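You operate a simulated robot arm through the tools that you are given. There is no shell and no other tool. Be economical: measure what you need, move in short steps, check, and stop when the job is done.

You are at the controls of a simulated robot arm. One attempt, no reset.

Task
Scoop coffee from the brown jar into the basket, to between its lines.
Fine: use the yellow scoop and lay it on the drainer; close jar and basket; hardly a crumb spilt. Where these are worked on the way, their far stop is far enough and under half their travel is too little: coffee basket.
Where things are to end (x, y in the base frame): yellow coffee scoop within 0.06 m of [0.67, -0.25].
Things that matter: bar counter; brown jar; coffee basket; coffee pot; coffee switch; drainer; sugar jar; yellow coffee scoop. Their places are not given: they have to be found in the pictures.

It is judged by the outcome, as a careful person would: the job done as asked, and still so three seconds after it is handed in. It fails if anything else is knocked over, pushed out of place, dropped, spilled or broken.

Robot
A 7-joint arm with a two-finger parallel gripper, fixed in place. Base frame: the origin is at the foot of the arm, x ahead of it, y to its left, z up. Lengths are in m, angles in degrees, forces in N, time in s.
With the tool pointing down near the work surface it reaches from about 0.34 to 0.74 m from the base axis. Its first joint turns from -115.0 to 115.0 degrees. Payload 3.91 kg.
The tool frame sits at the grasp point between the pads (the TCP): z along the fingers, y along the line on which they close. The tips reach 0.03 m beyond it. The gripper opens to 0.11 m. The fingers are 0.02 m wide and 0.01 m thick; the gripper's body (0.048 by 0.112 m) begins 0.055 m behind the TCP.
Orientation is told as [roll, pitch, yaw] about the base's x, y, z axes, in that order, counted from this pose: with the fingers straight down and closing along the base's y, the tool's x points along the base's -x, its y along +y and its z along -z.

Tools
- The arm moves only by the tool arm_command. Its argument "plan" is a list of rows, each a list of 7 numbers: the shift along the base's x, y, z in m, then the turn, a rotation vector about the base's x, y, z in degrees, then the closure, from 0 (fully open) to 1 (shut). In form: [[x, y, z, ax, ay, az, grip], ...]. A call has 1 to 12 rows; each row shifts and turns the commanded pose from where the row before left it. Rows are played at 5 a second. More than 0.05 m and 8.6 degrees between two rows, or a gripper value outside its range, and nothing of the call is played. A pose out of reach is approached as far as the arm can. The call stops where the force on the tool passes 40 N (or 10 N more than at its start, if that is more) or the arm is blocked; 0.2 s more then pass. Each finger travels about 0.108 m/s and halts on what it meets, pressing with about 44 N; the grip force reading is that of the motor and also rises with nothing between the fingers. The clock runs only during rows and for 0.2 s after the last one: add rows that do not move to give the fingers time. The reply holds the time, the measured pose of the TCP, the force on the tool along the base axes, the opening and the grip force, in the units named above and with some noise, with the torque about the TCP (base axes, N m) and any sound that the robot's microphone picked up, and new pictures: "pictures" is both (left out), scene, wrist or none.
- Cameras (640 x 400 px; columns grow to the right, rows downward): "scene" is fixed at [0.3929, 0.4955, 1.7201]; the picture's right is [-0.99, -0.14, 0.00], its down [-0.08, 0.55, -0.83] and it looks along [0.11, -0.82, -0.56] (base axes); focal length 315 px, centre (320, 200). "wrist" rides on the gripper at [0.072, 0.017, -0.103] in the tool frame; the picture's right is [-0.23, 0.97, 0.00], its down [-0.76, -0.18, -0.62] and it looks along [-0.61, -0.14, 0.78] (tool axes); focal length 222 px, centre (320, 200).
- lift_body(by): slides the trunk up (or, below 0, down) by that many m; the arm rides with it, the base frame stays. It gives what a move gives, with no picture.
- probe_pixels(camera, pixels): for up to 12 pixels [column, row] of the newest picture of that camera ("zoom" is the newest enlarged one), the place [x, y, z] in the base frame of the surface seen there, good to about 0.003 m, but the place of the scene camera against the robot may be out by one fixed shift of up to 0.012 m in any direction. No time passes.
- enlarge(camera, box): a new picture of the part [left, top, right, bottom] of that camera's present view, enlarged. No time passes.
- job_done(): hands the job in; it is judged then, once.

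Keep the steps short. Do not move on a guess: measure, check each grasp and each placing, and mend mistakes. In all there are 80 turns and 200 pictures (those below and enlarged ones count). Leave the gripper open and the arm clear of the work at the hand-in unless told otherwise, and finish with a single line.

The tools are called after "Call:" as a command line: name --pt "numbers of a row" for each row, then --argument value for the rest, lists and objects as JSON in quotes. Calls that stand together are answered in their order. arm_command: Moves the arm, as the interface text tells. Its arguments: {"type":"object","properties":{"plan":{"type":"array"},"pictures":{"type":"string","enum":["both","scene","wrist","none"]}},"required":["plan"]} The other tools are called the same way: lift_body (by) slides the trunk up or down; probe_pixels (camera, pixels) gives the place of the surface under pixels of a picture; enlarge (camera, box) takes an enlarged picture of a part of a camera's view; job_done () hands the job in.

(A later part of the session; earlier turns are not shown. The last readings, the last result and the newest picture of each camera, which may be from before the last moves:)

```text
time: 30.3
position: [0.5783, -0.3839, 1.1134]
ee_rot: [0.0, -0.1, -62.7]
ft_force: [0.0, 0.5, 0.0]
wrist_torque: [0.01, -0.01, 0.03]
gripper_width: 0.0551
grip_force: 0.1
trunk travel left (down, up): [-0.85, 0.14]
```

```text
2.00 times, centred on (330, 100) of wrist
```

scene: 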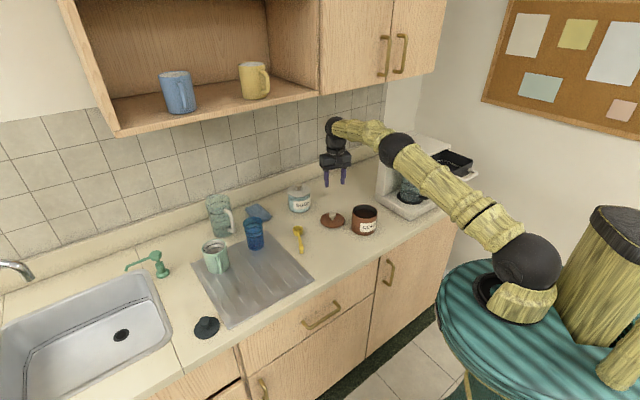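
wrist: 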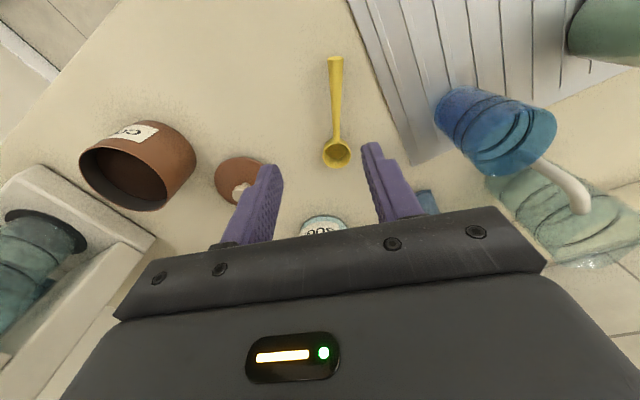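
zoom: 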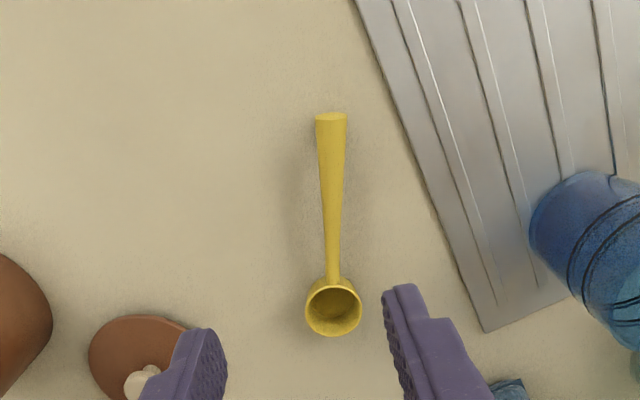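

Call:
probe_pixels --camera "zoom" --pixels '[[331, 116], [331, 130], [331, 150], [331, 175], [331, 200], [333, 240], [335, 268], [309, 308], [360, 308], [334, 283], [333, 334], [333, 308]]'

Call:
enlarge --camera "scene" --box '[280, 215, 320, 260]'

```text
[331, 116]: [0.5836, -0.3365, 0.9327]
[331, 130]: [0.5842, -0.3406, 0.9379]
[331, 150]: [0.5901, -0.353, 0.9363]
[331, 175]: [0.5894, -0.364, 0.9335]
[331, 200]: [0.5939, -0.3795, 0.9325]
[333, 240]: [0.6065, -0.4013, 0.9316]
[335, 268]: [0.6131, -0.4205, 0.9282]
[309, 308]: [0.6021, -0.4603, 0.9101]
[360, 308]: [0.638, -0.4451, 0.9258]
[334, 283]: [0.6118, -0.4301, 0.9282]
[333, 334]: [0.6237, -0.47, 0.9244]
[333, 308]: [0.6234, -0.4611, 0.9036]
```

```text
8.89 times, centred on (300, 238) of scene
```

zoom: 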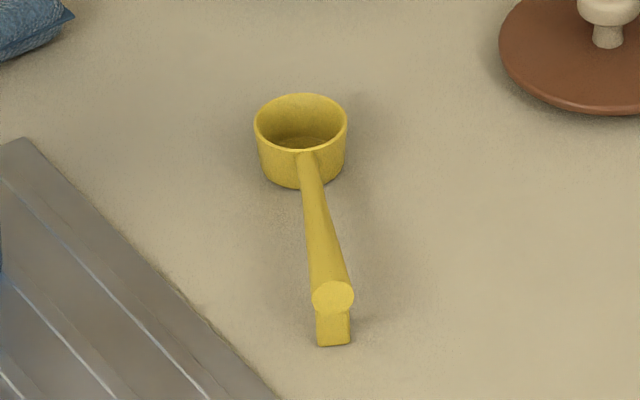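

Handle: end (0.584,-0.338), bowl centre ≈(0.618,-0.450), heading -73°, top z ≈0.936. I'll turn yaw to -73° and tilt the fingers 50° toward the bowl, at a safe height, so the hand is roughly in line with the handle for pouring later.

Call:
arm_command --pt "0.004 0.012 -0.02 0 0 -5 0.6" --pt "0.004 0.014 -0.02 0 0 -5.2 0.6" --pt "0 0 0 -7.97 -2.43 0 0.6" --pt "0 0 0 -7.97 -2.43 0 0.6" --pt "0 0 0 -7.97 -2.43 0 0.6" --pt "0 0 0 -7.97 -2.43 0 0.6" --pt "0 0 0 -7.97 -2.43 0 0.6" --pt "0 0 0 -7.97 -2.43 0 0.6" --pt "0 0 0 0 0 0 0.6"

```text
time: 32.3
position: [0.5887, -0.3591, 1.0712]
ee_rot: [-0.2, -50.1, -73.0]
ft_force: [0.3, -0.6, -0.2]
wrist_torque: [-0.03, -0.04, 0.02]
gripper_width: 0.0441
grip_force: 0.1
trunk travel left (down, up): [-0.85, 0.14]
```

scene: 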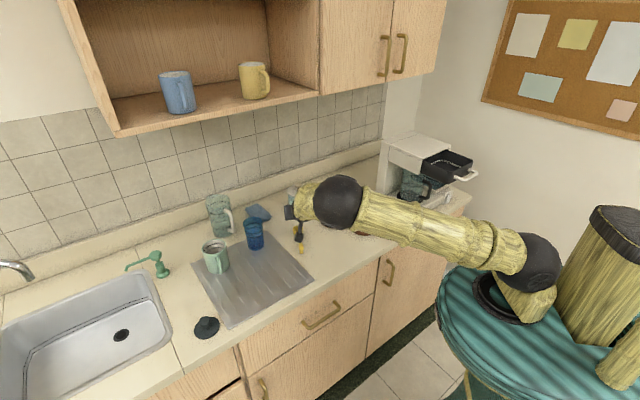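
wrist: 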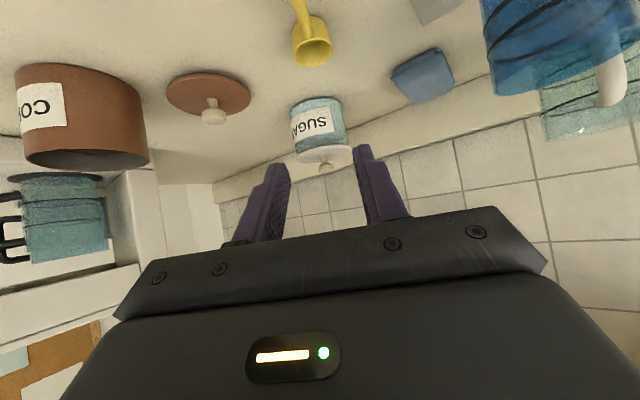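

Orientation is as wanted. The forearm looks low, so I'll raise the trunk 0.13 m and then bring the hand back down, for a posture from above.

Call:
lift_body --by 0.13

Call:
arm_command --pt "0 0 -0.045 0 0 0 0.6" --pt "0 0 -0.045 0 0 0 0.6" --pt "0 0 -0.045 0 0 0 0.6" --pt "0 0.006 -0.04 0 0 0 0.6" --pt "0 0 -0.03 0 0 0 0.6" --pt "0 0 0 0 0 0 0.6"

```text
time: 33.9
position: [0.5885, -0.3592, 1.2023]
ee_rot: [-0.2, -50.1, -72.9]
ft_force: [-0.9, -0.4, 0.5]
wrist_torque: [0.01, -0.03, 0.01]
gripper_width: 0.0437
grip_force: 0.0
trunk travel left (down, up): [-0.98, 0.01]
```

```text
time: 35.3
position: [0.5881, -0.3542, 0.9966]
ee_rot: [-0.1, -50.1, -73.0]
ft_force: [-0.1, 0.5, 0.6]
wrist_torque: [0.03, 0.0, -0.04]
gripper_width: 0.0438
grip_force: 0.0
trunk travel left (down, up): [-0.98, 0.01]
```

scene: 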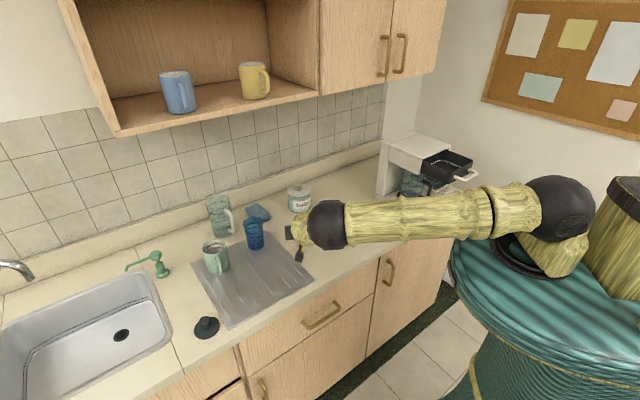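
wrist: 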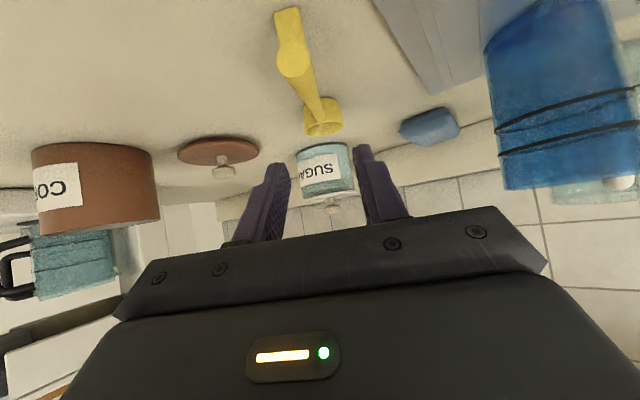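

I'll check the elbow's and forearm's clearance.

Call:
probe_pixels --camera "scene" --pixels '[[327, 224], [327, 245], [400, 238], [460, 235], [300, 255]]'

Call:
enlarge --camera "scene" --box '[270, 190, 370, 275]'

```text
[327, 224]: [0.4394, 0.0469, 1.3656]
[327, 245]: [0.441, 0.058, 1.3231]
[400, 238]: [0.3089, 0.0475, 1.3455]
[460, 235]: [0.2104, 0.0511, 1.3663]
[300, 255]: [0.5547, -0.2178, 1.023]
```

```text
4.71 times, centred on (320, 232) of scene
```

zoom: 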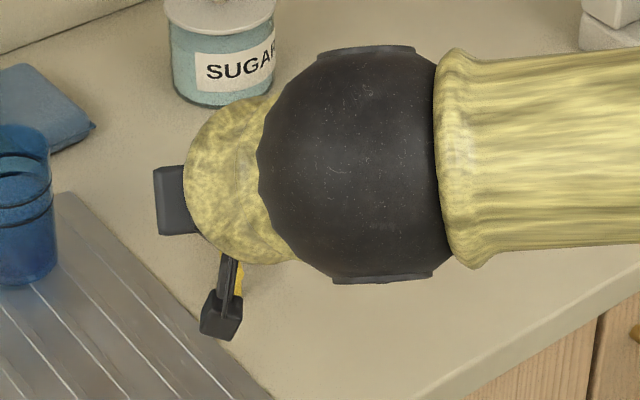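

Elbow is at z ≈1.35, well clear. The handle lies in the finger plane within a millimetre by the numbers. I'll descend to z 0.939.

Call:
arm_command --pt "0 0.002 -0.02 0 0 0 0.6" --pt "0 0 -0.02 0 0 0 0.6" --pt "0 0 -0.0175 0 0 0 0.6" --pt "0 0 0 0 0 0 0.6"

Call:
enlarge --camera "wrist" --box '[220, 0, 420, 240]'

```text
time: 36.3
position: [0.5887, -0.352, 0.9374]
ee_rot: [-0.2, -50.1, -72.9]
ft_force: [0.5, 0.2, 0.5]
wrist_torque: [0.01, 0.0, 0.01]
gripper_width: 0.0439
grip_force: 0.0
trunk travel left (down, up): [-0.98, 0.01]
```

scene: 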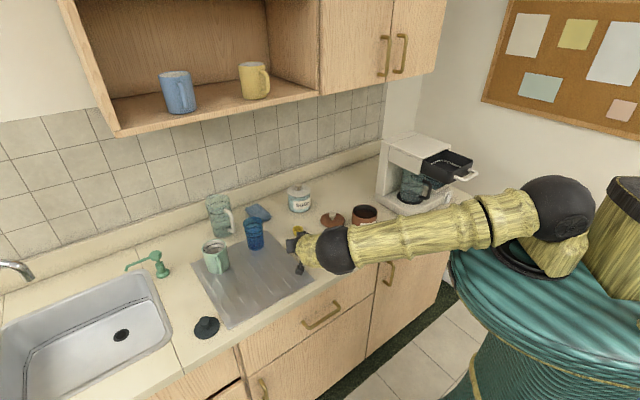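
wrist: 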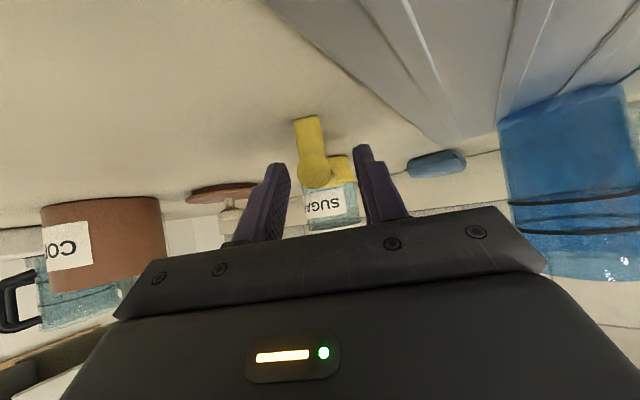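

```text
1.67 times, centred on (320, 120) of wrist
```

zoom: 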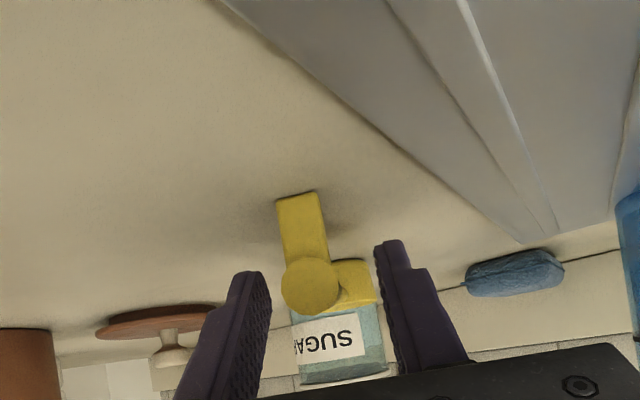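

The handle end is between the fingers. Closing.

Call:
arm_command --pt "0 0 0 0 0 0 0.8" --pt "0 0 0 0 0 0 1" --pt "0 0 0 0 0 0 1" --pt "0 0 0 0 0 0 1" --pictures "wrist"

Call:
enlarge --camera "wrist" --box '[220, 0, 420, 240]'

```text
time: 37.3
position: [0.5879, -0.3512, 0.9374]
ee_rot: [-0.2, -50.2, -72.9]
ft_force: [0.1, 0.4, -0.6]
wrist_torque: [-0.03, -0.01, -0.03]
gripper_width: 0.0166
grip_force: 43.8
trunk travel left (down, up): [-0.98, 0.01]
```

wrist: 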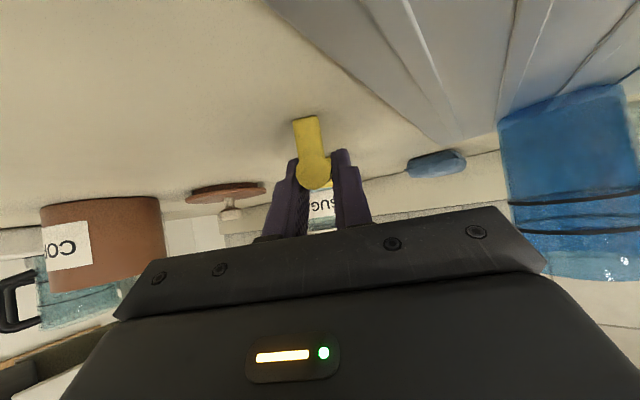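

```text
1.67 times, centred on (320, 120) of wrist
```

zoom: 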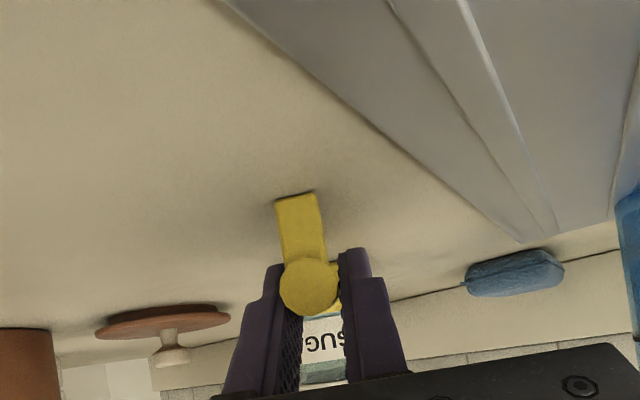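

Held at 0.0166 m. I'll lift 0.12 m and verify.

Call:
arm_command --pt "0 0 0.01 0 0 0 1" --pt "0 0 0.03 0 0 0 1" --pt "0 0 0.04 0 0 0 1" --pt "0 0 0.04 0 0 0 1"

Call:
enlarge --camera "scene" --box '[250, 190, 370, 270]'

```text
time: 38.3
position: [0.5881, -0.3496, 1.06]
ee_rot: [-0.2, -50.1, -72.8]
ft_force: [-0.5, 0.5, -0.1]
wrist_torque: [-0.02, 0.02, -0.01]
gripper_width: 0.0164
grip_force: 44.0
trunk travel left (down, up): [-0.98, 0.01]
```

scene: 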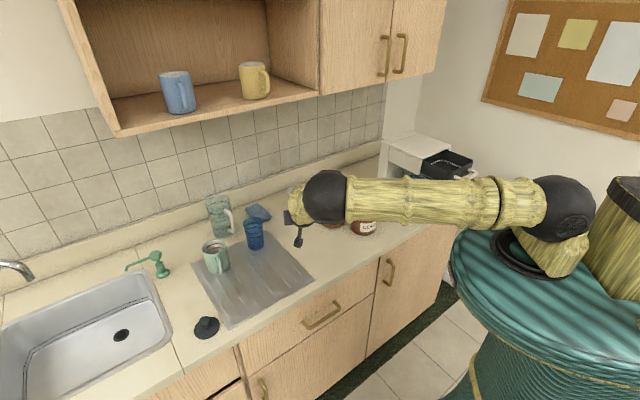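
wrist: 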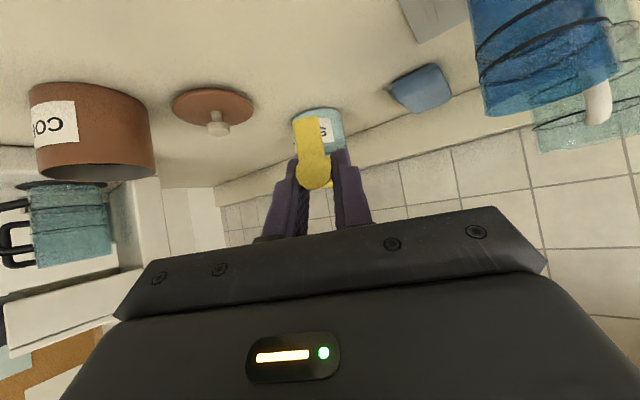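

```text
5.00 times, centred on (310, 230) of scene
```

zoom: 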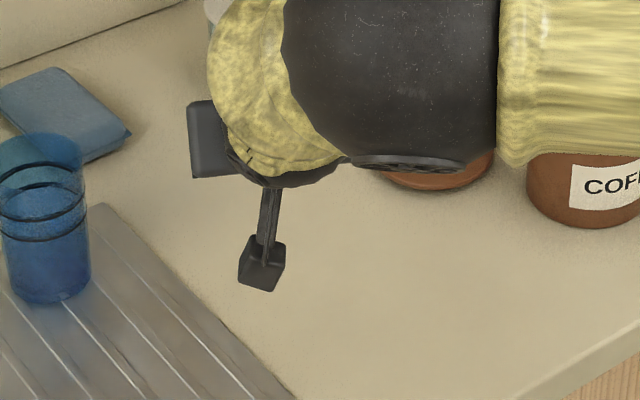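

Scoop is held firmly, in line. In the hand frame the bowl centre is 0.103 m ahead of and 0.022 m below the TCP. I'll carry it over the jar and pitch the bowl down 50°, bowl ending at about (0.355,-0.508,1.03), above the rim.

Call:
arm_command --pt "-0.03 -0.012 0.02 0 0 0 1" --pt "-0.031 -0.0142 0.02 0 0 0 1" --pt "-0.031 -0.0142 0.015 7.97 2.43 0 1" --pt "-0.031 -0.0142 0.008 7.97 2.43 0 1" --pt "-0.031 -0.0142 0 7.97 2.43 0 1" --pt "-0.031 -0.0142 0 7.97 2.43 0 1" --pt "-0.031 -0.0142 0 7.97 2.43 0 1" --pt "-0.031 -0.0142 0 7.97 2.43 0 1" --pt "0 0 0 0 0 0 1"

Call:
enlarge --camera "scene" --box '[300, 150, 430, 260]'

Call:
enlarge --camera "wrist" --box '[240, 40, 400, 200]'

```text
time: 40.3
position: [0.3406, -0.4618, 1.1244]
ee_rot: [-0.1, -0.1, -72.8]
ft_force: [-0.1, -0.3, -0.7]
wrist_torque: [0.0, -0.01, 0.02]
gripper_width: 0.0161
grip_force: 43.8
trunk travel left (down, up): [-0.98, 0.01]
```

scene: 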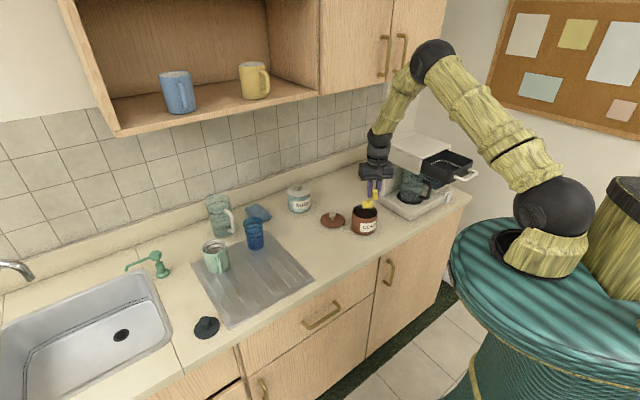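
wrist: 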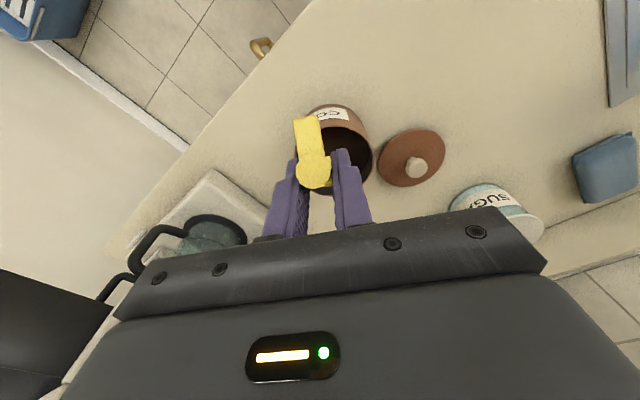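

```text
3.64 times, centred on (365, 205) of scene
```

zoom: 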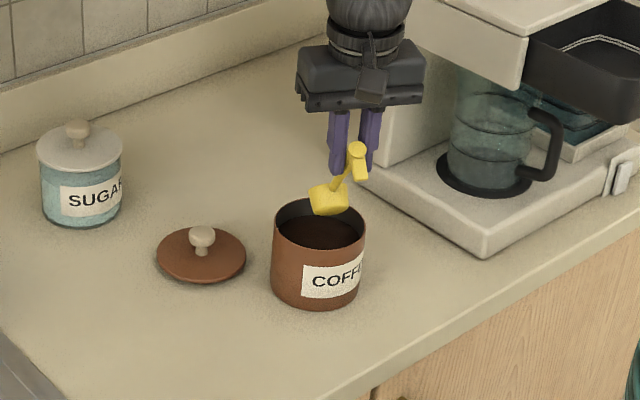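

```text
2.50 times, centred on (320, 120) of wrist
```

zoom: 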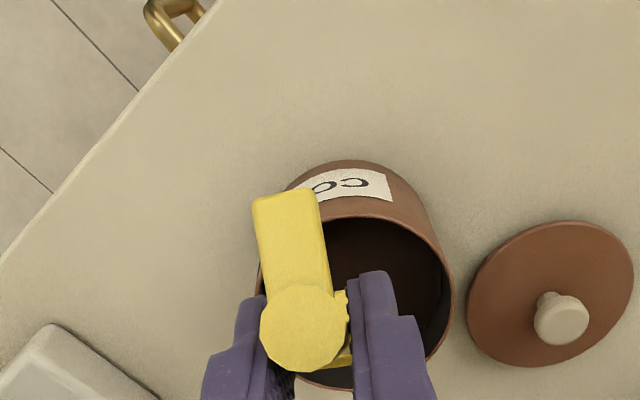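

I'll verify bowl against jar in the scene camera (same offset for both).

Call:
probe_pixels --camera "scene" --pixels '[[364, 203], [368, 206], [371, 204], [374, 193], [377, 190], [352, 209], [378, 212], [366, 217], [358, 205], [364, 219]]'

```text
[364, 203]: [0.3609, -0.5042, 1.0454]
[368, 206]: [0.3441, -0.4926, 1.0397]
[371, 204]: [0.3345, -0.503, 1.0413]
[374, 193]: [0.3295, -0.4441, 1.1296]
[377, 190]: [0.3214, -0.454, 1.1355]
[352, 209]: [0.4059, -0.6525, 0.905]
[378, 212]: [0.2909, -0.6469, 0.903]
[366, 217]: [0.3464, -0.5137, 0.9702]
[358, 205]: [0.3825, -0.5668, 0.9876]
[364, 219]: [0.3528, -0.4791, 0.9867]
```

Consistent. Now the dig: straight down to bowl centre z 0.955 (coffee 0.967), then sweep forward while levelling and lifting.

Call:
arm_command --pt "0.003 0 -0.025 0 0 0 1" --pt "0 0 -0.025 0 0 0 1" --pt "0 0 -0.025 0 0 0 1" --pictures "scene"

Call:
enlarge --camera "scene" --box '[330, 160, 410, 250]'

```text
time: 41.1
position: [0.344, -0.4629, 1.0448]
ee_rot: [-0.1, 0.0, -72.9]
ft_force: [0.7, 0.7, -0.5]
wrist_torque: [0.0, 0.03, 0.01]
gripper_width: 0.0166
grip_force: 43.9
trunk travel left (down, up): [-0.98, 0.01]
```

scene: 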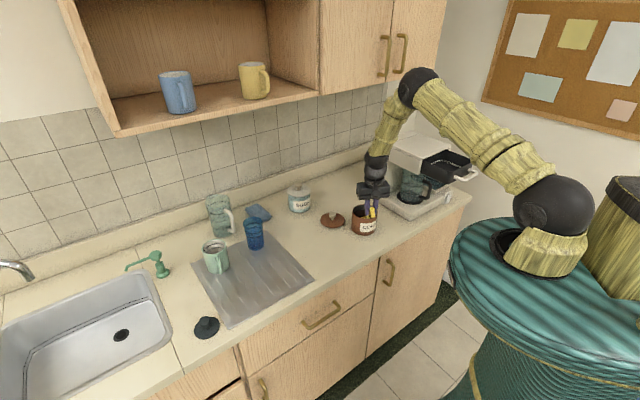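

```text
4.44 times, centred on (370, 205) of scene
```

zoom: 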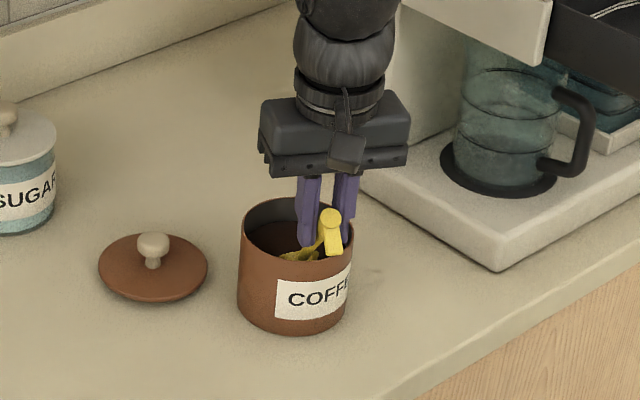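

No resistance and the bowl is in the coffee. Now sweep and level.

Call:
arm_command --pt "0.0012 -0.0041 -0.003 -4.78 -1.46 0 1" --pt "0.0012 -0.0041 -0.004 -4.78 -1.46 0 1" --pt "-0.0017 0.0055 -0.0028 -4.78 -1.46 0 1" --pt "-0.0017 0.0055 -0.0028 -4.78 -1.46 0 1" --pt "-0.0019 0.0062 0.0017 -4.78 -1.46 0 1" --pt "-0.0019 0.0062 0.0017 -4.78 -1.46 0 1" --pt "-0.0015 0.0049 0.0044 -4.78 -1.46 0 1" --pt "-0.0015 0.0049 0.0044 -4.78 -1.46 0 1" --pt "-0.0008 0.0026 0.0037 -4.78 -1.46 0 1" --pt "-0.0008 0.0026 0.0037 -4.78 -1.46 0 1" --pt "0 0 0 0 0 0 1" --pictures "both"

Call:
enlarge --camera "scene" --box '[330, 160, 410, 250]'

```text
time: 43.5
position: [0.3341, -0.4326, 1.0535]
ee_rot: [-0.1, -50.1, -72.9]
ft_force: [1.0, 0.5, 0.0]
wrist_torque: [0.01, 0.01, 0.02]
gripper_width: 0.0165
grip_force: 44.0
trunk travel left (down, up): [-0.98, 0.01]
```

scene: 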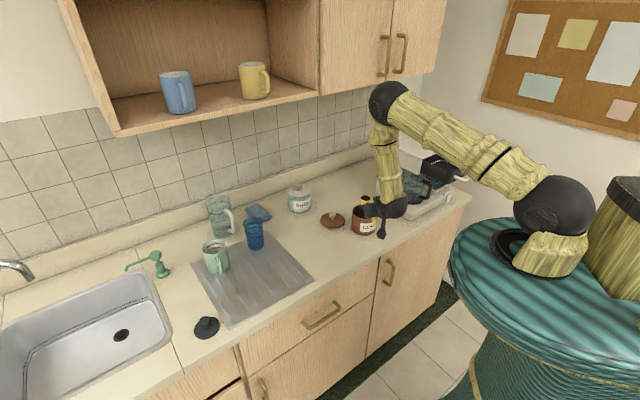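
wrist: 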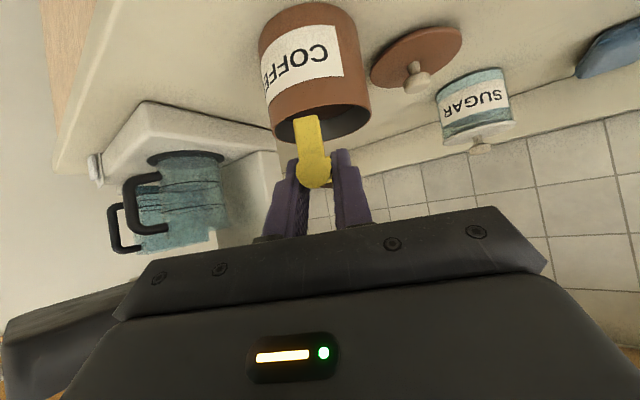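

```text
4.44 times, centred on (370, 205) of scene
```

zoom: 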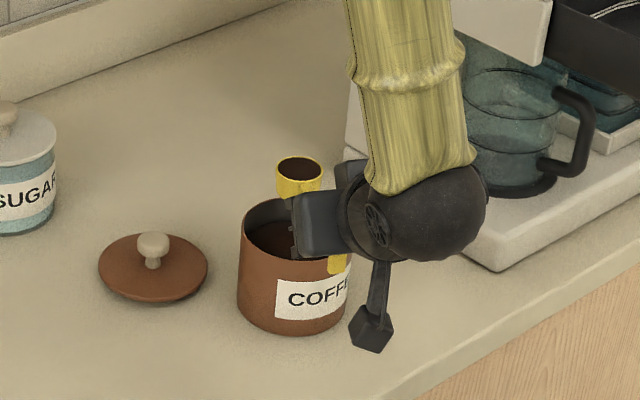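

The bowl is full and level, with no spill seen. I'll raise straight up 0.2 m, gently.

Call:
arm_command --pt "0 0 0.02 0 0 0 1" --pt "0 0 0.035 0 0 0 1" --pt "0 0 0.035 0 0 0 1" --pt "0 0 0.035 0 0 0 1" --pt "0 0 0.035 0 0 0 1" --pt "0 0 0.035 0 0 0 1" --pt "0 0 0.03 0 0 0 1" --pt "0 0 0 0 0 0 1" --pictures "scene"

Call:
enlarge --camera "scene" --box '[320, 130, 420, 250]'

```text
time: 45.3
position: [0.3341, -0.4315, 1.2772]
ee_rot: [-0.2, -50.0, -72.8]
ft_force: [0.6, 0.1, 0.7]
wrist_torque: [0.02, 0.04, 0.0]
gripper_width: 0.0164
grip_force: 43.8
trunk travel left (down, up): [-0.98, 0.01]
```

scene: 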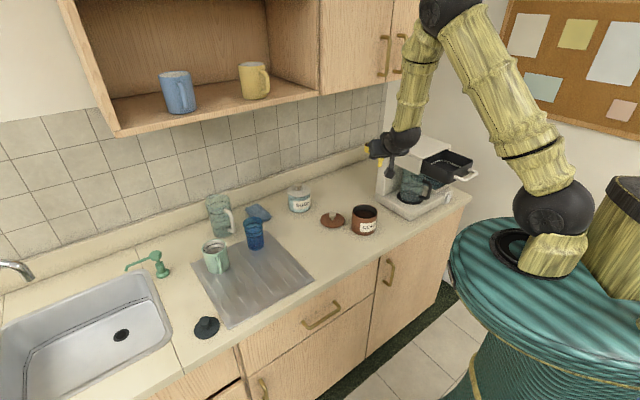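

```text
3.33 times, centred on (370, 190) of scene
```

zoom: 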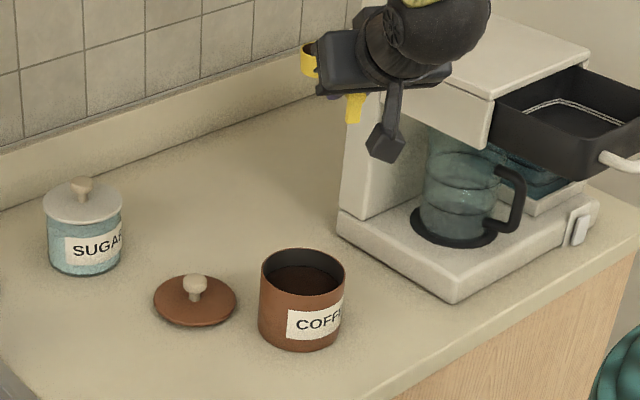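

Clean. Now I'll carry it to the basket, turning yaw to -45°, bowl bottom staying above z 1.24.

Call:
arm_command --pt "-0.03 -0.005 0 0 0 2.8 1" --pt "-0.035 -0.006 0 0 0 2.8 1" --pt "-0.035 -0.008 0 0 0 2.8 1" --pt "-0.035 -0.01 0 0 0 2.8 1" --pt "-0.035 -0.012 0 0 0 2.8 1" --pt "-0.035 -0.013 0 0 0 2.8 1" --pt "-0.035 -0.014 0 0 0 2.8 1" --pt "-0.035 -0.014 0 0 0 2.8 1" --pt "-0.035 -0.014 0 0 0 2.8 1" --pt "-0.033 -0.0145 0 0 0 2.6 1" --pt "0 0 0 0 0 0 1" --pictures "scene"

Call:
enlarge --camera "scene" --box '[380, 90, 500, 210]'

```text
time: 47.7
position: [-0.0066, -0.5417, 1.2814]
ee_rot: [-0.1, -50.1, -45.0]
ft_force: [0.0, 0.1, 0.0]
wrist_torque: [-0.01, 0.0, 0.01]
gripper_width: 0.0167
grip_force: 44.2
trunk travel left (down, up): [-0.98, 0.01]
```

scene: 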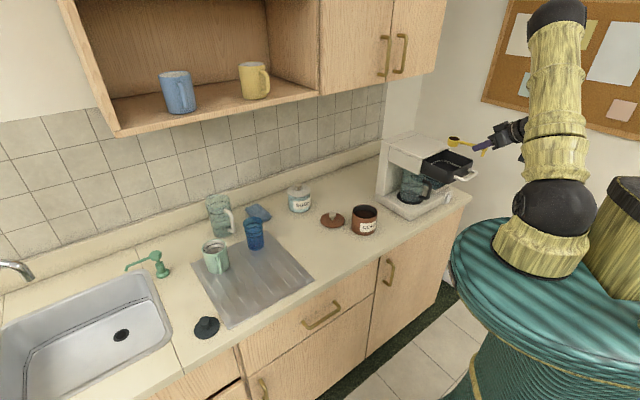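

```text
3.33 times, centred on (440, 150) of scene
```

zoom: 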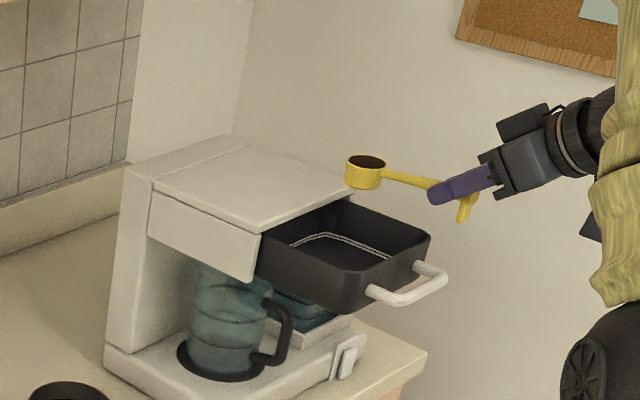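

Bowl hovers over the basket area. I'll check it against the basket rim in the same camera.

Call:
probe_pixels --camera "zoom" --pixels '[[366, 162], [366, 180], [345, 200], [430, 237], [352, 268], [262, 237], [330, 262], [320, 238], [360, 250], [400, 295]]'

```text
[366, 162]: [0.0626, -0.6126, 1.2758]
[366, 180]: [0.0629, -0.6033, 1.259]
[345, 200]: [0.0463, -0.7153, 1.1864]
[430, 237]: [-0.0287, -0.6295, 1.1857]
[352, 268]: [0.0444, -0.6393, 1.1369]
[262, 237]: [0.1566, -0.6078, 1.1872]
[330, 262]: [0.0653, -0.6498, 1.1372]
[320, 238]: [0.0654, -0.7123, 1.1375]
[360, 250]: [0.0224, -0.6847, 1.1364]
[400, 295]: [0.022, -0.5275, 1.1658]
```

All agrees: bowl centred over the basket. I'll lower 0.044 m and pitch to 50° with the bowl kept over the middle.

Call:
arm_command --pt "0 0 -0.022 0 0 0 1" --pt "0 0 -0.022 0 0 0 1" --pt "0.0037 -0.0037 0.0093 5.89 5.89 0 1" --pt "0.0037 -0.0037 0.0093 5.89 5.89 0 1" --pt "0.0065 -0.0065 0.0072 5.89 5.89 0 1" --pt "0.0065 -0.0065 0.0072 5.89 5.89 0 1" --pt "0.0087 -0.0087 0.0065 5.89 5.89 0 1" --pt "0.0087 -0.0087 0.0065 5.89 5.89 0 1" --pictures "scene"

Call:
enlarge --camera "scene" --box '[380, 90, 500, 210]'

```text
time: 49.5
position: [0.0305, -0.5841, 1.2814]
ee_rot: [-0.2, 0.0, -45.1]
ft_force: [0.7, -0.5, -0.4]
wrist_torque: [0.0, 0.03, 0.0]
gripper_width: 0.0165
grip_force: 44.2
trunk travel left (down, up): [-0.98, 0.01]
```

scene: 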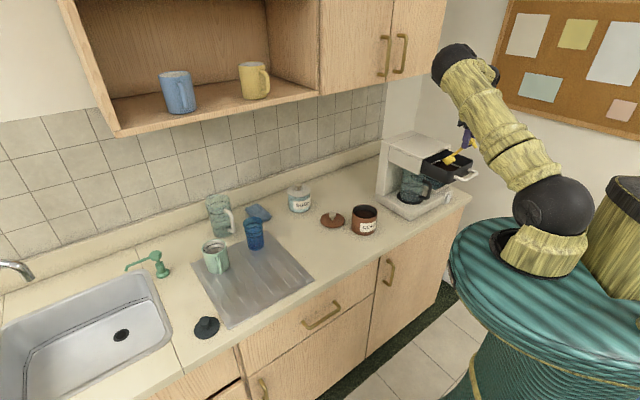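

```text
3.33 times, centred on (440, 150) of scene
```

zoom: 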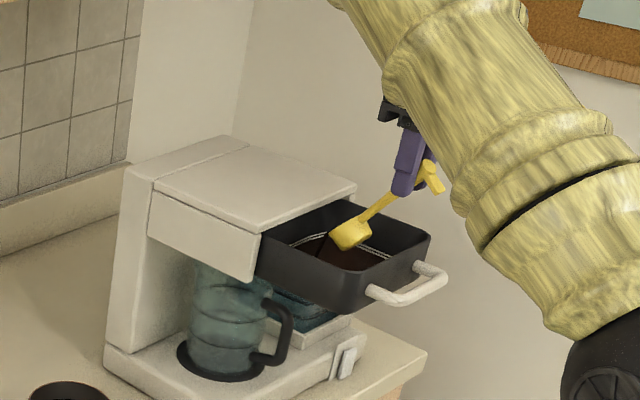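

Coffee is already falling into the basket. I'll pitch on to about 83° and pause.

Call:
arm_command --pt "0.0102 -0.0102 0.0025 5.89 5.89 0 1" --pt "0.0102 -0.0102 0.0025 5.89 5.89 0 1" --pt "0.0108 -0.0108 -0.0015 5.89 5.89 0 1" --pt "0.0108 -0.0108 -0.0015 5.89 5.89 0 1" --pt "0 0 0 0 0 0 1" --pt "0 0 0 0 0 0 1" --pictures "both"

Call:
enlarge --camera "scene" --box '[410, 120, 490, 200]'

```text
time: 50.9
position: [0.068, -0.6213, 1.2852]
ee_rot: [-0.1, 30.5, -45.1]
ft_force: [0.2, 0.2, -0.2]
wrist_torque: [0.0, -0.02, 0.0]
gripper_width: 0.0169
grip_force: 44.3
out of reach, approached as far as the arm can: row 4
trunk travel left (down, up): [-0.98, 0.01]
```

scene: 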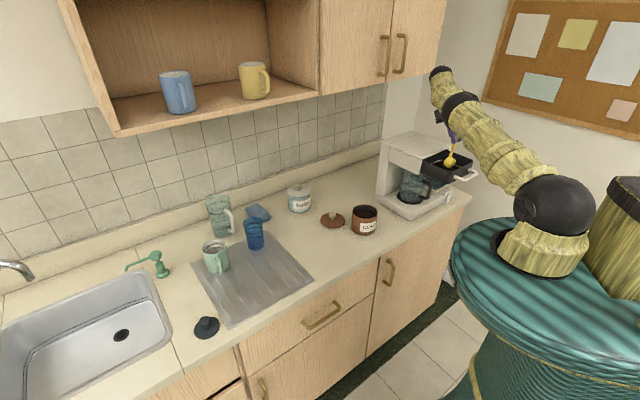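
wrist: 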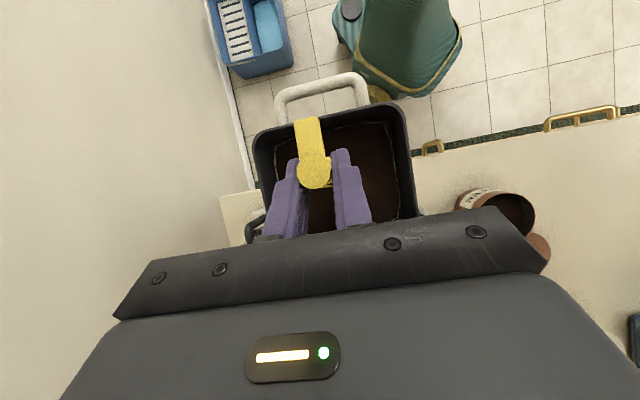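

```text
5.00 times, centred on (450, 160) of scene
```

zoom: 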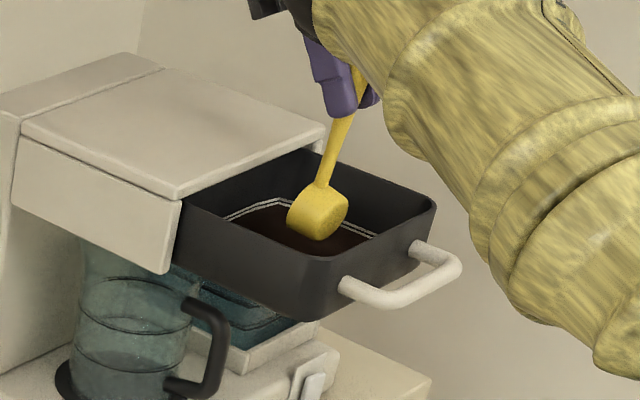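

Tilt 80° was the reach limit, but the coffee has poured. I'll reverse the path back to level and raise, then inspect fill and bowl.

Call:
arm_command --pt "-0.0108 0.0108 0.0015 -5.89 -5.89 0 1" --pt "-0.0108 0.0108 0.0015 -5.89 -5.89 0 1" --pt "-0.0102 0.0102 -0.0025 -5.89 -5.89 0 1" --pt "-0.0102 0.0102 -0.0025 -5.89 -5.89 0 1" --pt "-0.0087 0.0087 -0.0065 -5.89 -5.89 0 1" --pt "-0.0087 0.0087 -0.0065 -5.89 -5.89 0 1" --pt "-0.0065 0.0065 0.005 -5.89 -5.89 0 1" --pt "-0.0065 0.0065 0.005 -5.89 -5.89 0 1" --pt "-0.0037 0.0037 0.005 -5.89 -5.89 0 1" --pt "-0.0037 0.0037 0.005 -5.89 -5.89 0 1" --pt "0 0 0.015 0 0 0 1" --pt "0 0 0 0 0 0 1" --pictures "scene"

Call:
enlarge --camera "scene" --box '[410, 120, 490, 200]'

```text
time: 53.5
position: [-0.0145, -0.5368, 1.303]
ee_rot: [-0.1, -50.2, -45.1]
ft_force: [0.0, -0.4, -1.3]
wrist_torque: [-0.01, -0.01, 0.0]
gripper_width: 0.0166
grip_force: 44.1
trunk travel left (down, up): [-0.98, 0.01]
```

scene: 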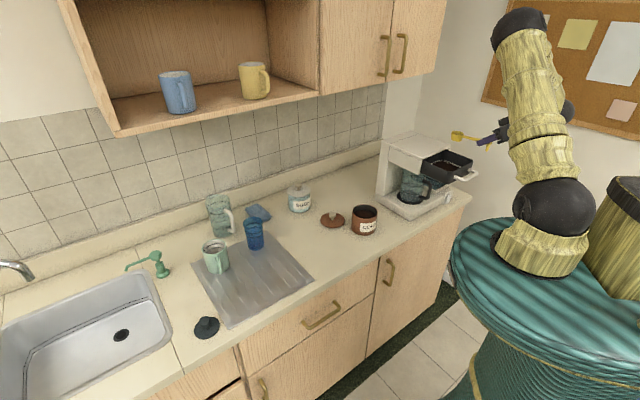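

```text
5.00 times, centred on (450, 160) of scene
```

zoom: 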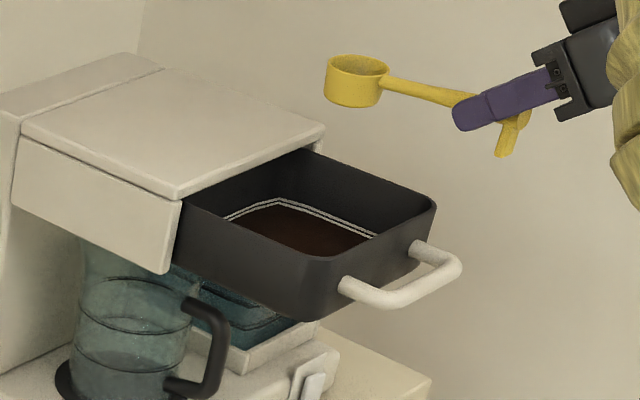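

Bowl is empty. I'll zoom in on the lines.

Call:
enlarge --camera "scene" --box '[432, 150, 462, 175]'

Call:
probe_pixels --camera "scene" --pixels '[[452, 168], [445, 166], [455, 166], [448, 164], [440, 164], [460, 169]]'

```text
16.00 times, centred on (447, 162) of scene
```

zoom: 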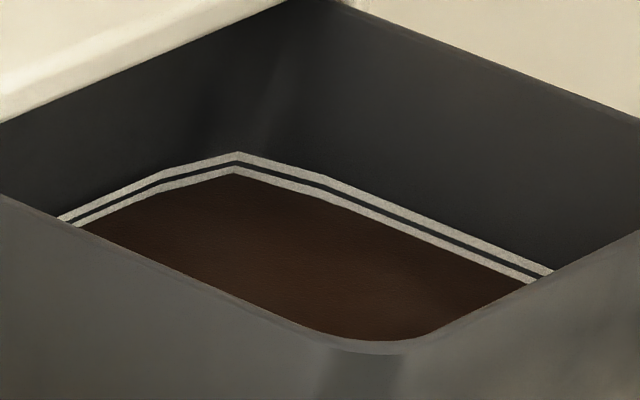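

```text
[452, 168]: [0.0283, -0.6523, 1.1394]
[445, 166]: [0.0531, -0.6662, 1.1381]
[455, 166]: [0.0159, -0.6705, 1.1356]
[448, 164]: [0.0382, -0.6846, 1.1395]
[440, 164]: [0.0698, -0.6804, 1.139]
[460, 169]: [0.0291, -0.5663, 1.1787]
```

The layer lies flat, with its surface about at the bottom of the lower line, so more is needed. I'll go back to the jar for a second scoop, keeping clear of the machine, pitching the bowl down on the way.

Call:
arm_command --pt "0.03 0.028 0 0 0 -7 1" --pt "0.03 0.028 0 0 0 -7 1" --pt "0.03 0.028 0 0 0 -7 1" --pt "0.03 0.028 0 0 0 -7 1" --pt "0.04 -0.006 -0.018 7.97 2.43 0 1" --pt "0.04 -0.006 -0.018 7.97 2.43 0 1" --pt "0.04 -0.006 -0.018 7.97 2.43 0 1" --pt "0.04 -0.006 -0.018 7.97 2.43 0 1" --pt "0.04 -0.006 -0.018 7.97 2.43 0 1" --pt "0.0395 -0.007 -0.018 7.97 2.43 0 1" --pt "0 0 -0.045 0 0 0 1" --pt "0 0 -0.035 0 0 0 1" --pictures "scene"

Call:
enlarge --camera "scene" --box '[320, 160, 420, 250]'

```text
time: 56.1
position: [0.3493, -0.4692, 1.1174]
ee_rot: [-0.2, -0.1, -73.1]
ft_force: [-0.4, -0.8, 0.1]
wrist_torque: [0.04, -0.01, 0.03]
gripper_width: 0.0167
grip_force: 44.4
out of reach, approached as far as the arm can: row 4
trunk travel left (down, up): [-0.98, 0.01]
```

scene: 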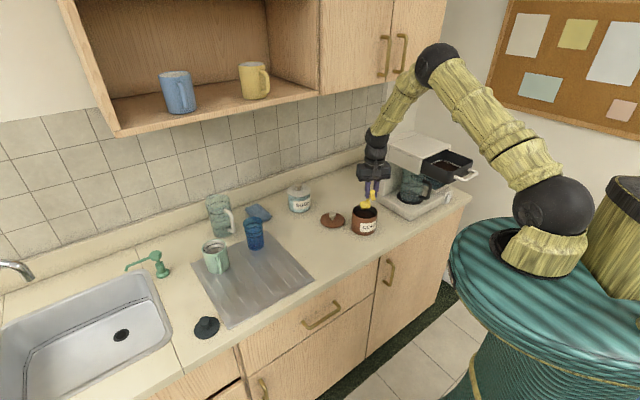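

```text
4.44 times, centred on (370, 205) of scene
```

zoom: 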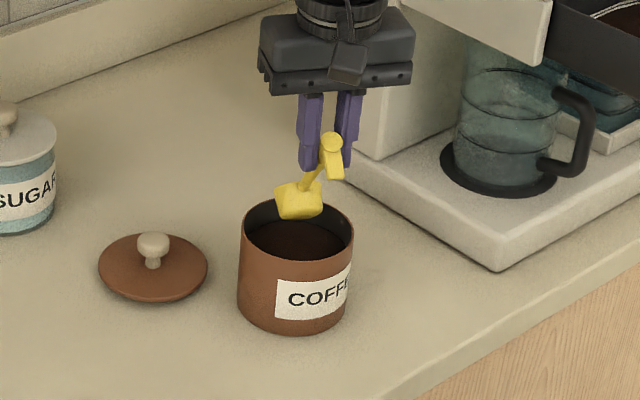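

Slightly forward of my earlier start; I'll correct that in the descent, then dig as before.

Call:
arm_command --pt "-0.005 0.006 -0.036 0 0 0 1" --pt "0 0 -0.038 0 0 0 1" --pt "0.0012 -0.0041 -0.003 -4.78 -1.46 0 1" --pt "0.0012 -0.0041 -0.004 -4.78 -1.46 0 1" --pt "-0.0017 0.0055 -0.0028 -4.78 -1.46 0 1" --pt "-0.0017 0.0055 -0.0028 -4.78 -1.46 0 1" --pt "-0.0019 0.0062 0.0017 -4.78 -1.46 0 1" --pt "-0.0019 0.0062 0.0017 -4.78 -1.46 0 1" --pt "-0.0015 0.0049 0.0044 -4.78 -1.46 0 1" --pt "-0.0015 0.0049 0.0044 -4.78 -1.46 0 1" --pt "-0.0008 0.0026 0.0037 -4.78 -1.46 0 1" --pt "-0.0008 0.0026 0.0037 -4.78 -1.46 0 1" --pictures "scene"

Call:
enlarge --camera "scene" --box '[320, 160, 420, 250]'

```text
time: 58.7
position: [0.3321, -0.4311, 1.048]
ee_rot: [-0.3, -50.2, -73.2]
ft_force: [0.6, 0.5, 0.3]
wrist_torque: [0.04, 0.0, 0.03]
gripper_width: 0.0164
grip_force: 44.4
trunk travel left (down, up): [-0.98, 0.01]
```

scene: 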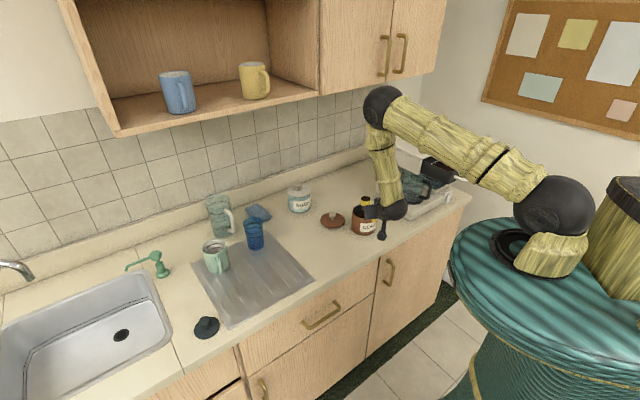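

```text
4.44 times, centred on (370, 205) of scene
```

zoom: 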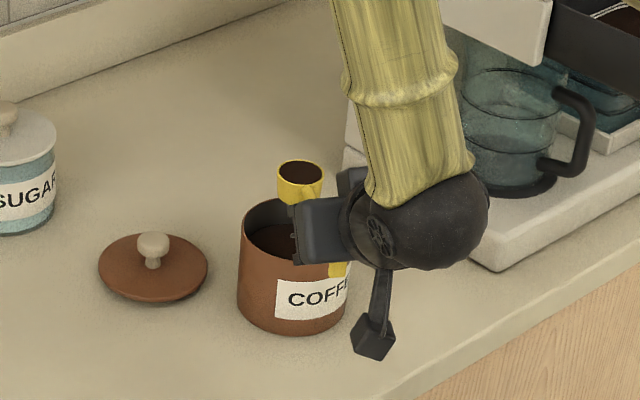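

Full again, nothing spilt. I'll carry it up and over to the basket in one smooth run.

Call:
arm_command --pt "0 0 0.03 0 0 0 1" --pt "0 0 0.043 0 0 0 1" --pt "-0.02 0 0.042 0 0 0 1" --pt "-0.028 0 0.04 0 0 0 1" --pt "-0.03 0 0.038 0 0 0 1" --pt "-0.033 -0.008 0.036 0 0 4.5 1" --pt "-0.038 -0.016 0 0 0 4.5 1" --pt "-0.04 -0.018 0 0 0 4.5 1" --pt "-0.04 -0.018 0 0 0 4.5 1" --pt "-0.04 -0.018 0 0 0 4.5 1" --pt "-0.038 -0.018 0 0 0 3.5 1" --pt "-0.0315 -0.0145 0 0 0 2.2 1" --pictures "scene"

Call:
enlarge --camera "scene" --box '[340, 100, 500, 240]'

```text
time: 61.3
position: [-0.0077, -0.5429, 1.2753]
ee_rot: [0.0, -50.1, -45.1]
ft_force: [-0.1, 0.3, -1.0]
wrist_torque: [0.0, 0.05, -0.01]
gripper_width: 0.0166
grip_force: 44.5
trunk travel left (down, up): [-0.98, 0.01]
```

scene: 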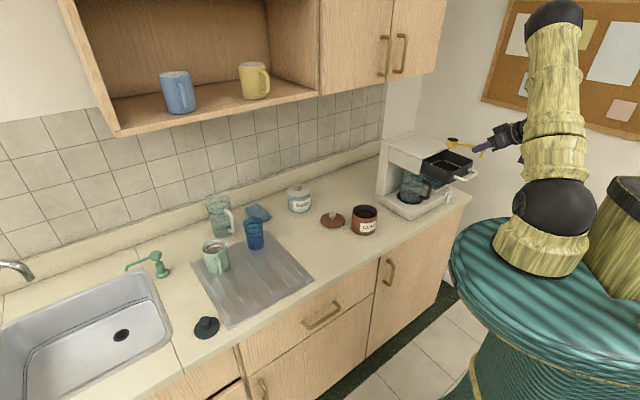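

```text
2.86 times, centred on (420, 170) of scene
```

zoom: 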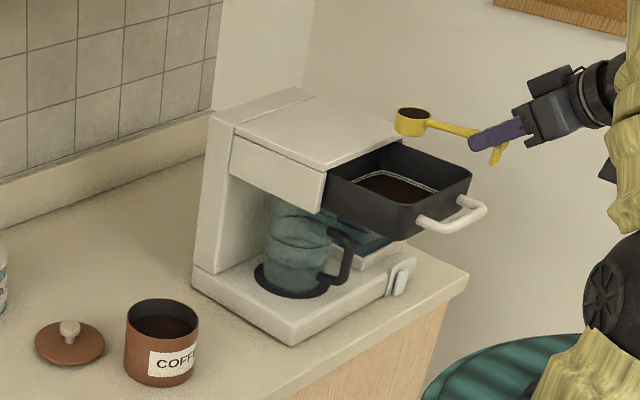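

In place. Pour: lower 0.038 m, pitch to 75° over the middle, and hold.

Call:
arm_command --pt "0 0 -0.038 0 0 0 1" --pt "0.0037 -0.0037 0.0093 5.89 5.89 0 1" --pt "0.0037 -0.0037 0.0093 5.89 5.89 0 1" --pt "0.0065 -0.0065 0.0072 5.89 5.89 0 1" --pt "0.0065 -0.0065 0.0072 5.89 5.89 0 1" --pt "0.0087 -0.0087 0.0065 5.89 5.89 0 1" --pt "0.0087 -0.0087 0.0065 5.89 5.89 0 1" --pt "0.0102 -0.0102 0.0025 5.89 5.89 0 1" --pt "0.0102 -0.0102 0.0025 5.89 5.89 0 1" --pt "0.0105 -0.0105 -0.0015 5.89 5.89 0 1" --pt "0 0 0 0 0 0 1" --pt "0 0 0 0 0 0 1" --pictures "none"

Call:
arm_command --pt "-0.0105 0.0105 0.0015 -5.89 -5.89 0 1" --pt "-0.0102 0.0102 -0.0025 -5.89 -5.89 0 1" --pt "-0.0102 0.0102 -0.0025 -5.89 -5.89 0 1" --pt "-0.0087 0.0087 -0.0065 -5.89 -5.89 0 1" --pt "-0.0087 0.0087 -0.0065 -5.89 -5.89 0 1" --pt "-0.0065 0.0065 0.005 -5.89 -5.89 0 1" --pt "-0.0065 0.0065 0.005 -5.89 -5.89 0 1" --pt "-0.0037 0.0037 0.005 -5.89 -5.89 0 1" --pt "-0.0037 0.0037 0.005 -5.89 -5.89 0 1" --pt "0 0 0.015 0 0 0 1" --pictures "scene"

Call:
enlarge --camera "scene" --box '[432, 150, 462, 175]'

Call:
enlarge --camera "scene" --box '[400, 110, 500, 210]'

```text
time: 63.9
position: [0.0626, -0.6091, 1.2906]
ee_rot: [0.0, 24.9, -45.0]
ft_force: [0.2, -0.5, -1.0]
wrist_torque: [0.0, 0.0, 0.01]
gripper_width: 0.0165
grip_force: 43.9
trunk travel left (down, up): [-0.98, 0.01]
```

```text
time: 66.1
position: [-0.0067, -0.5408, 1.3087]
ee_rot: [-0.3, -50.2, -44.9]
ft_force: [0.1, -0.1, 0.0]
wrist_torque: [0.01, 0.0, -0.03]
gripper_width: 0.0165
grip_force: 44.1
trunk travel left (down, up): [-0.98, 0.01]
```

scene: 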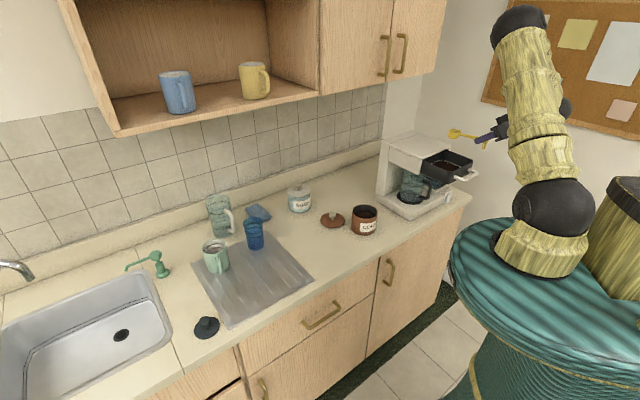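

```text
16.00 times, centred on (447, 162) of scene
```

zoom: 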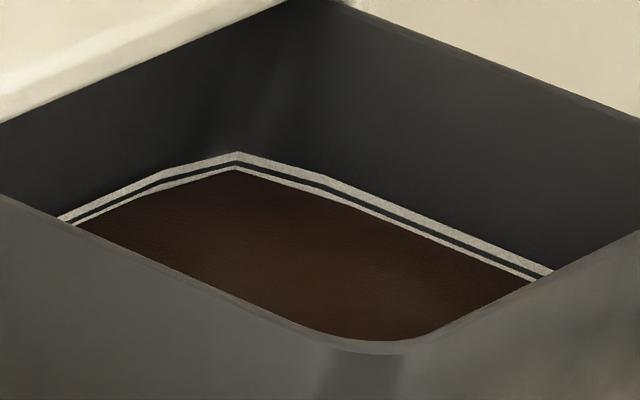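

```text
4.00 times, centred on (450, 160) of scene
```

zoom: 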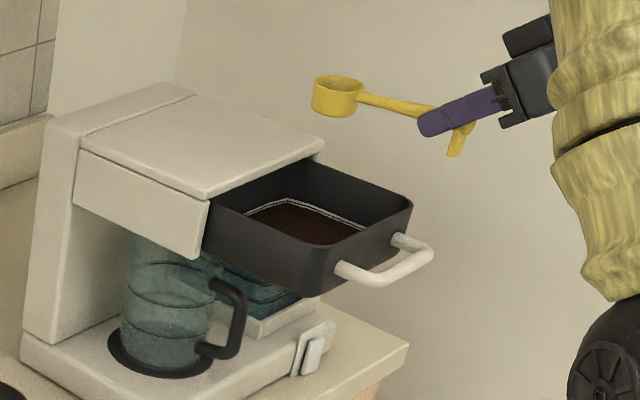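

Each scoop raises the level by about half a line width; the lower line is still partly visible. I'll zoom in closer to measure how much remains.

Call:
enlarge --camera "scene" --box '[441, 157, 449, 162]'

```text
16.00 times, centred on (445, 160) of scene
```

zoom: 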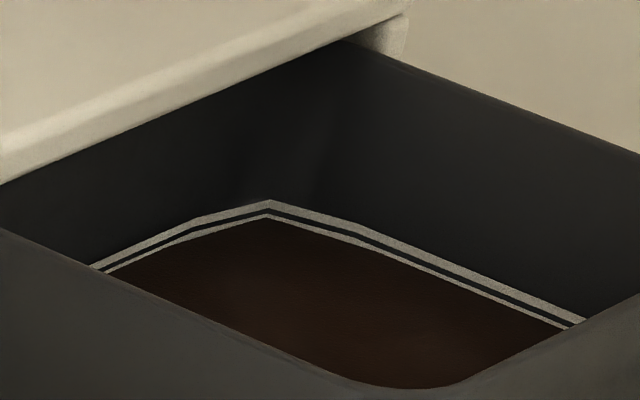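

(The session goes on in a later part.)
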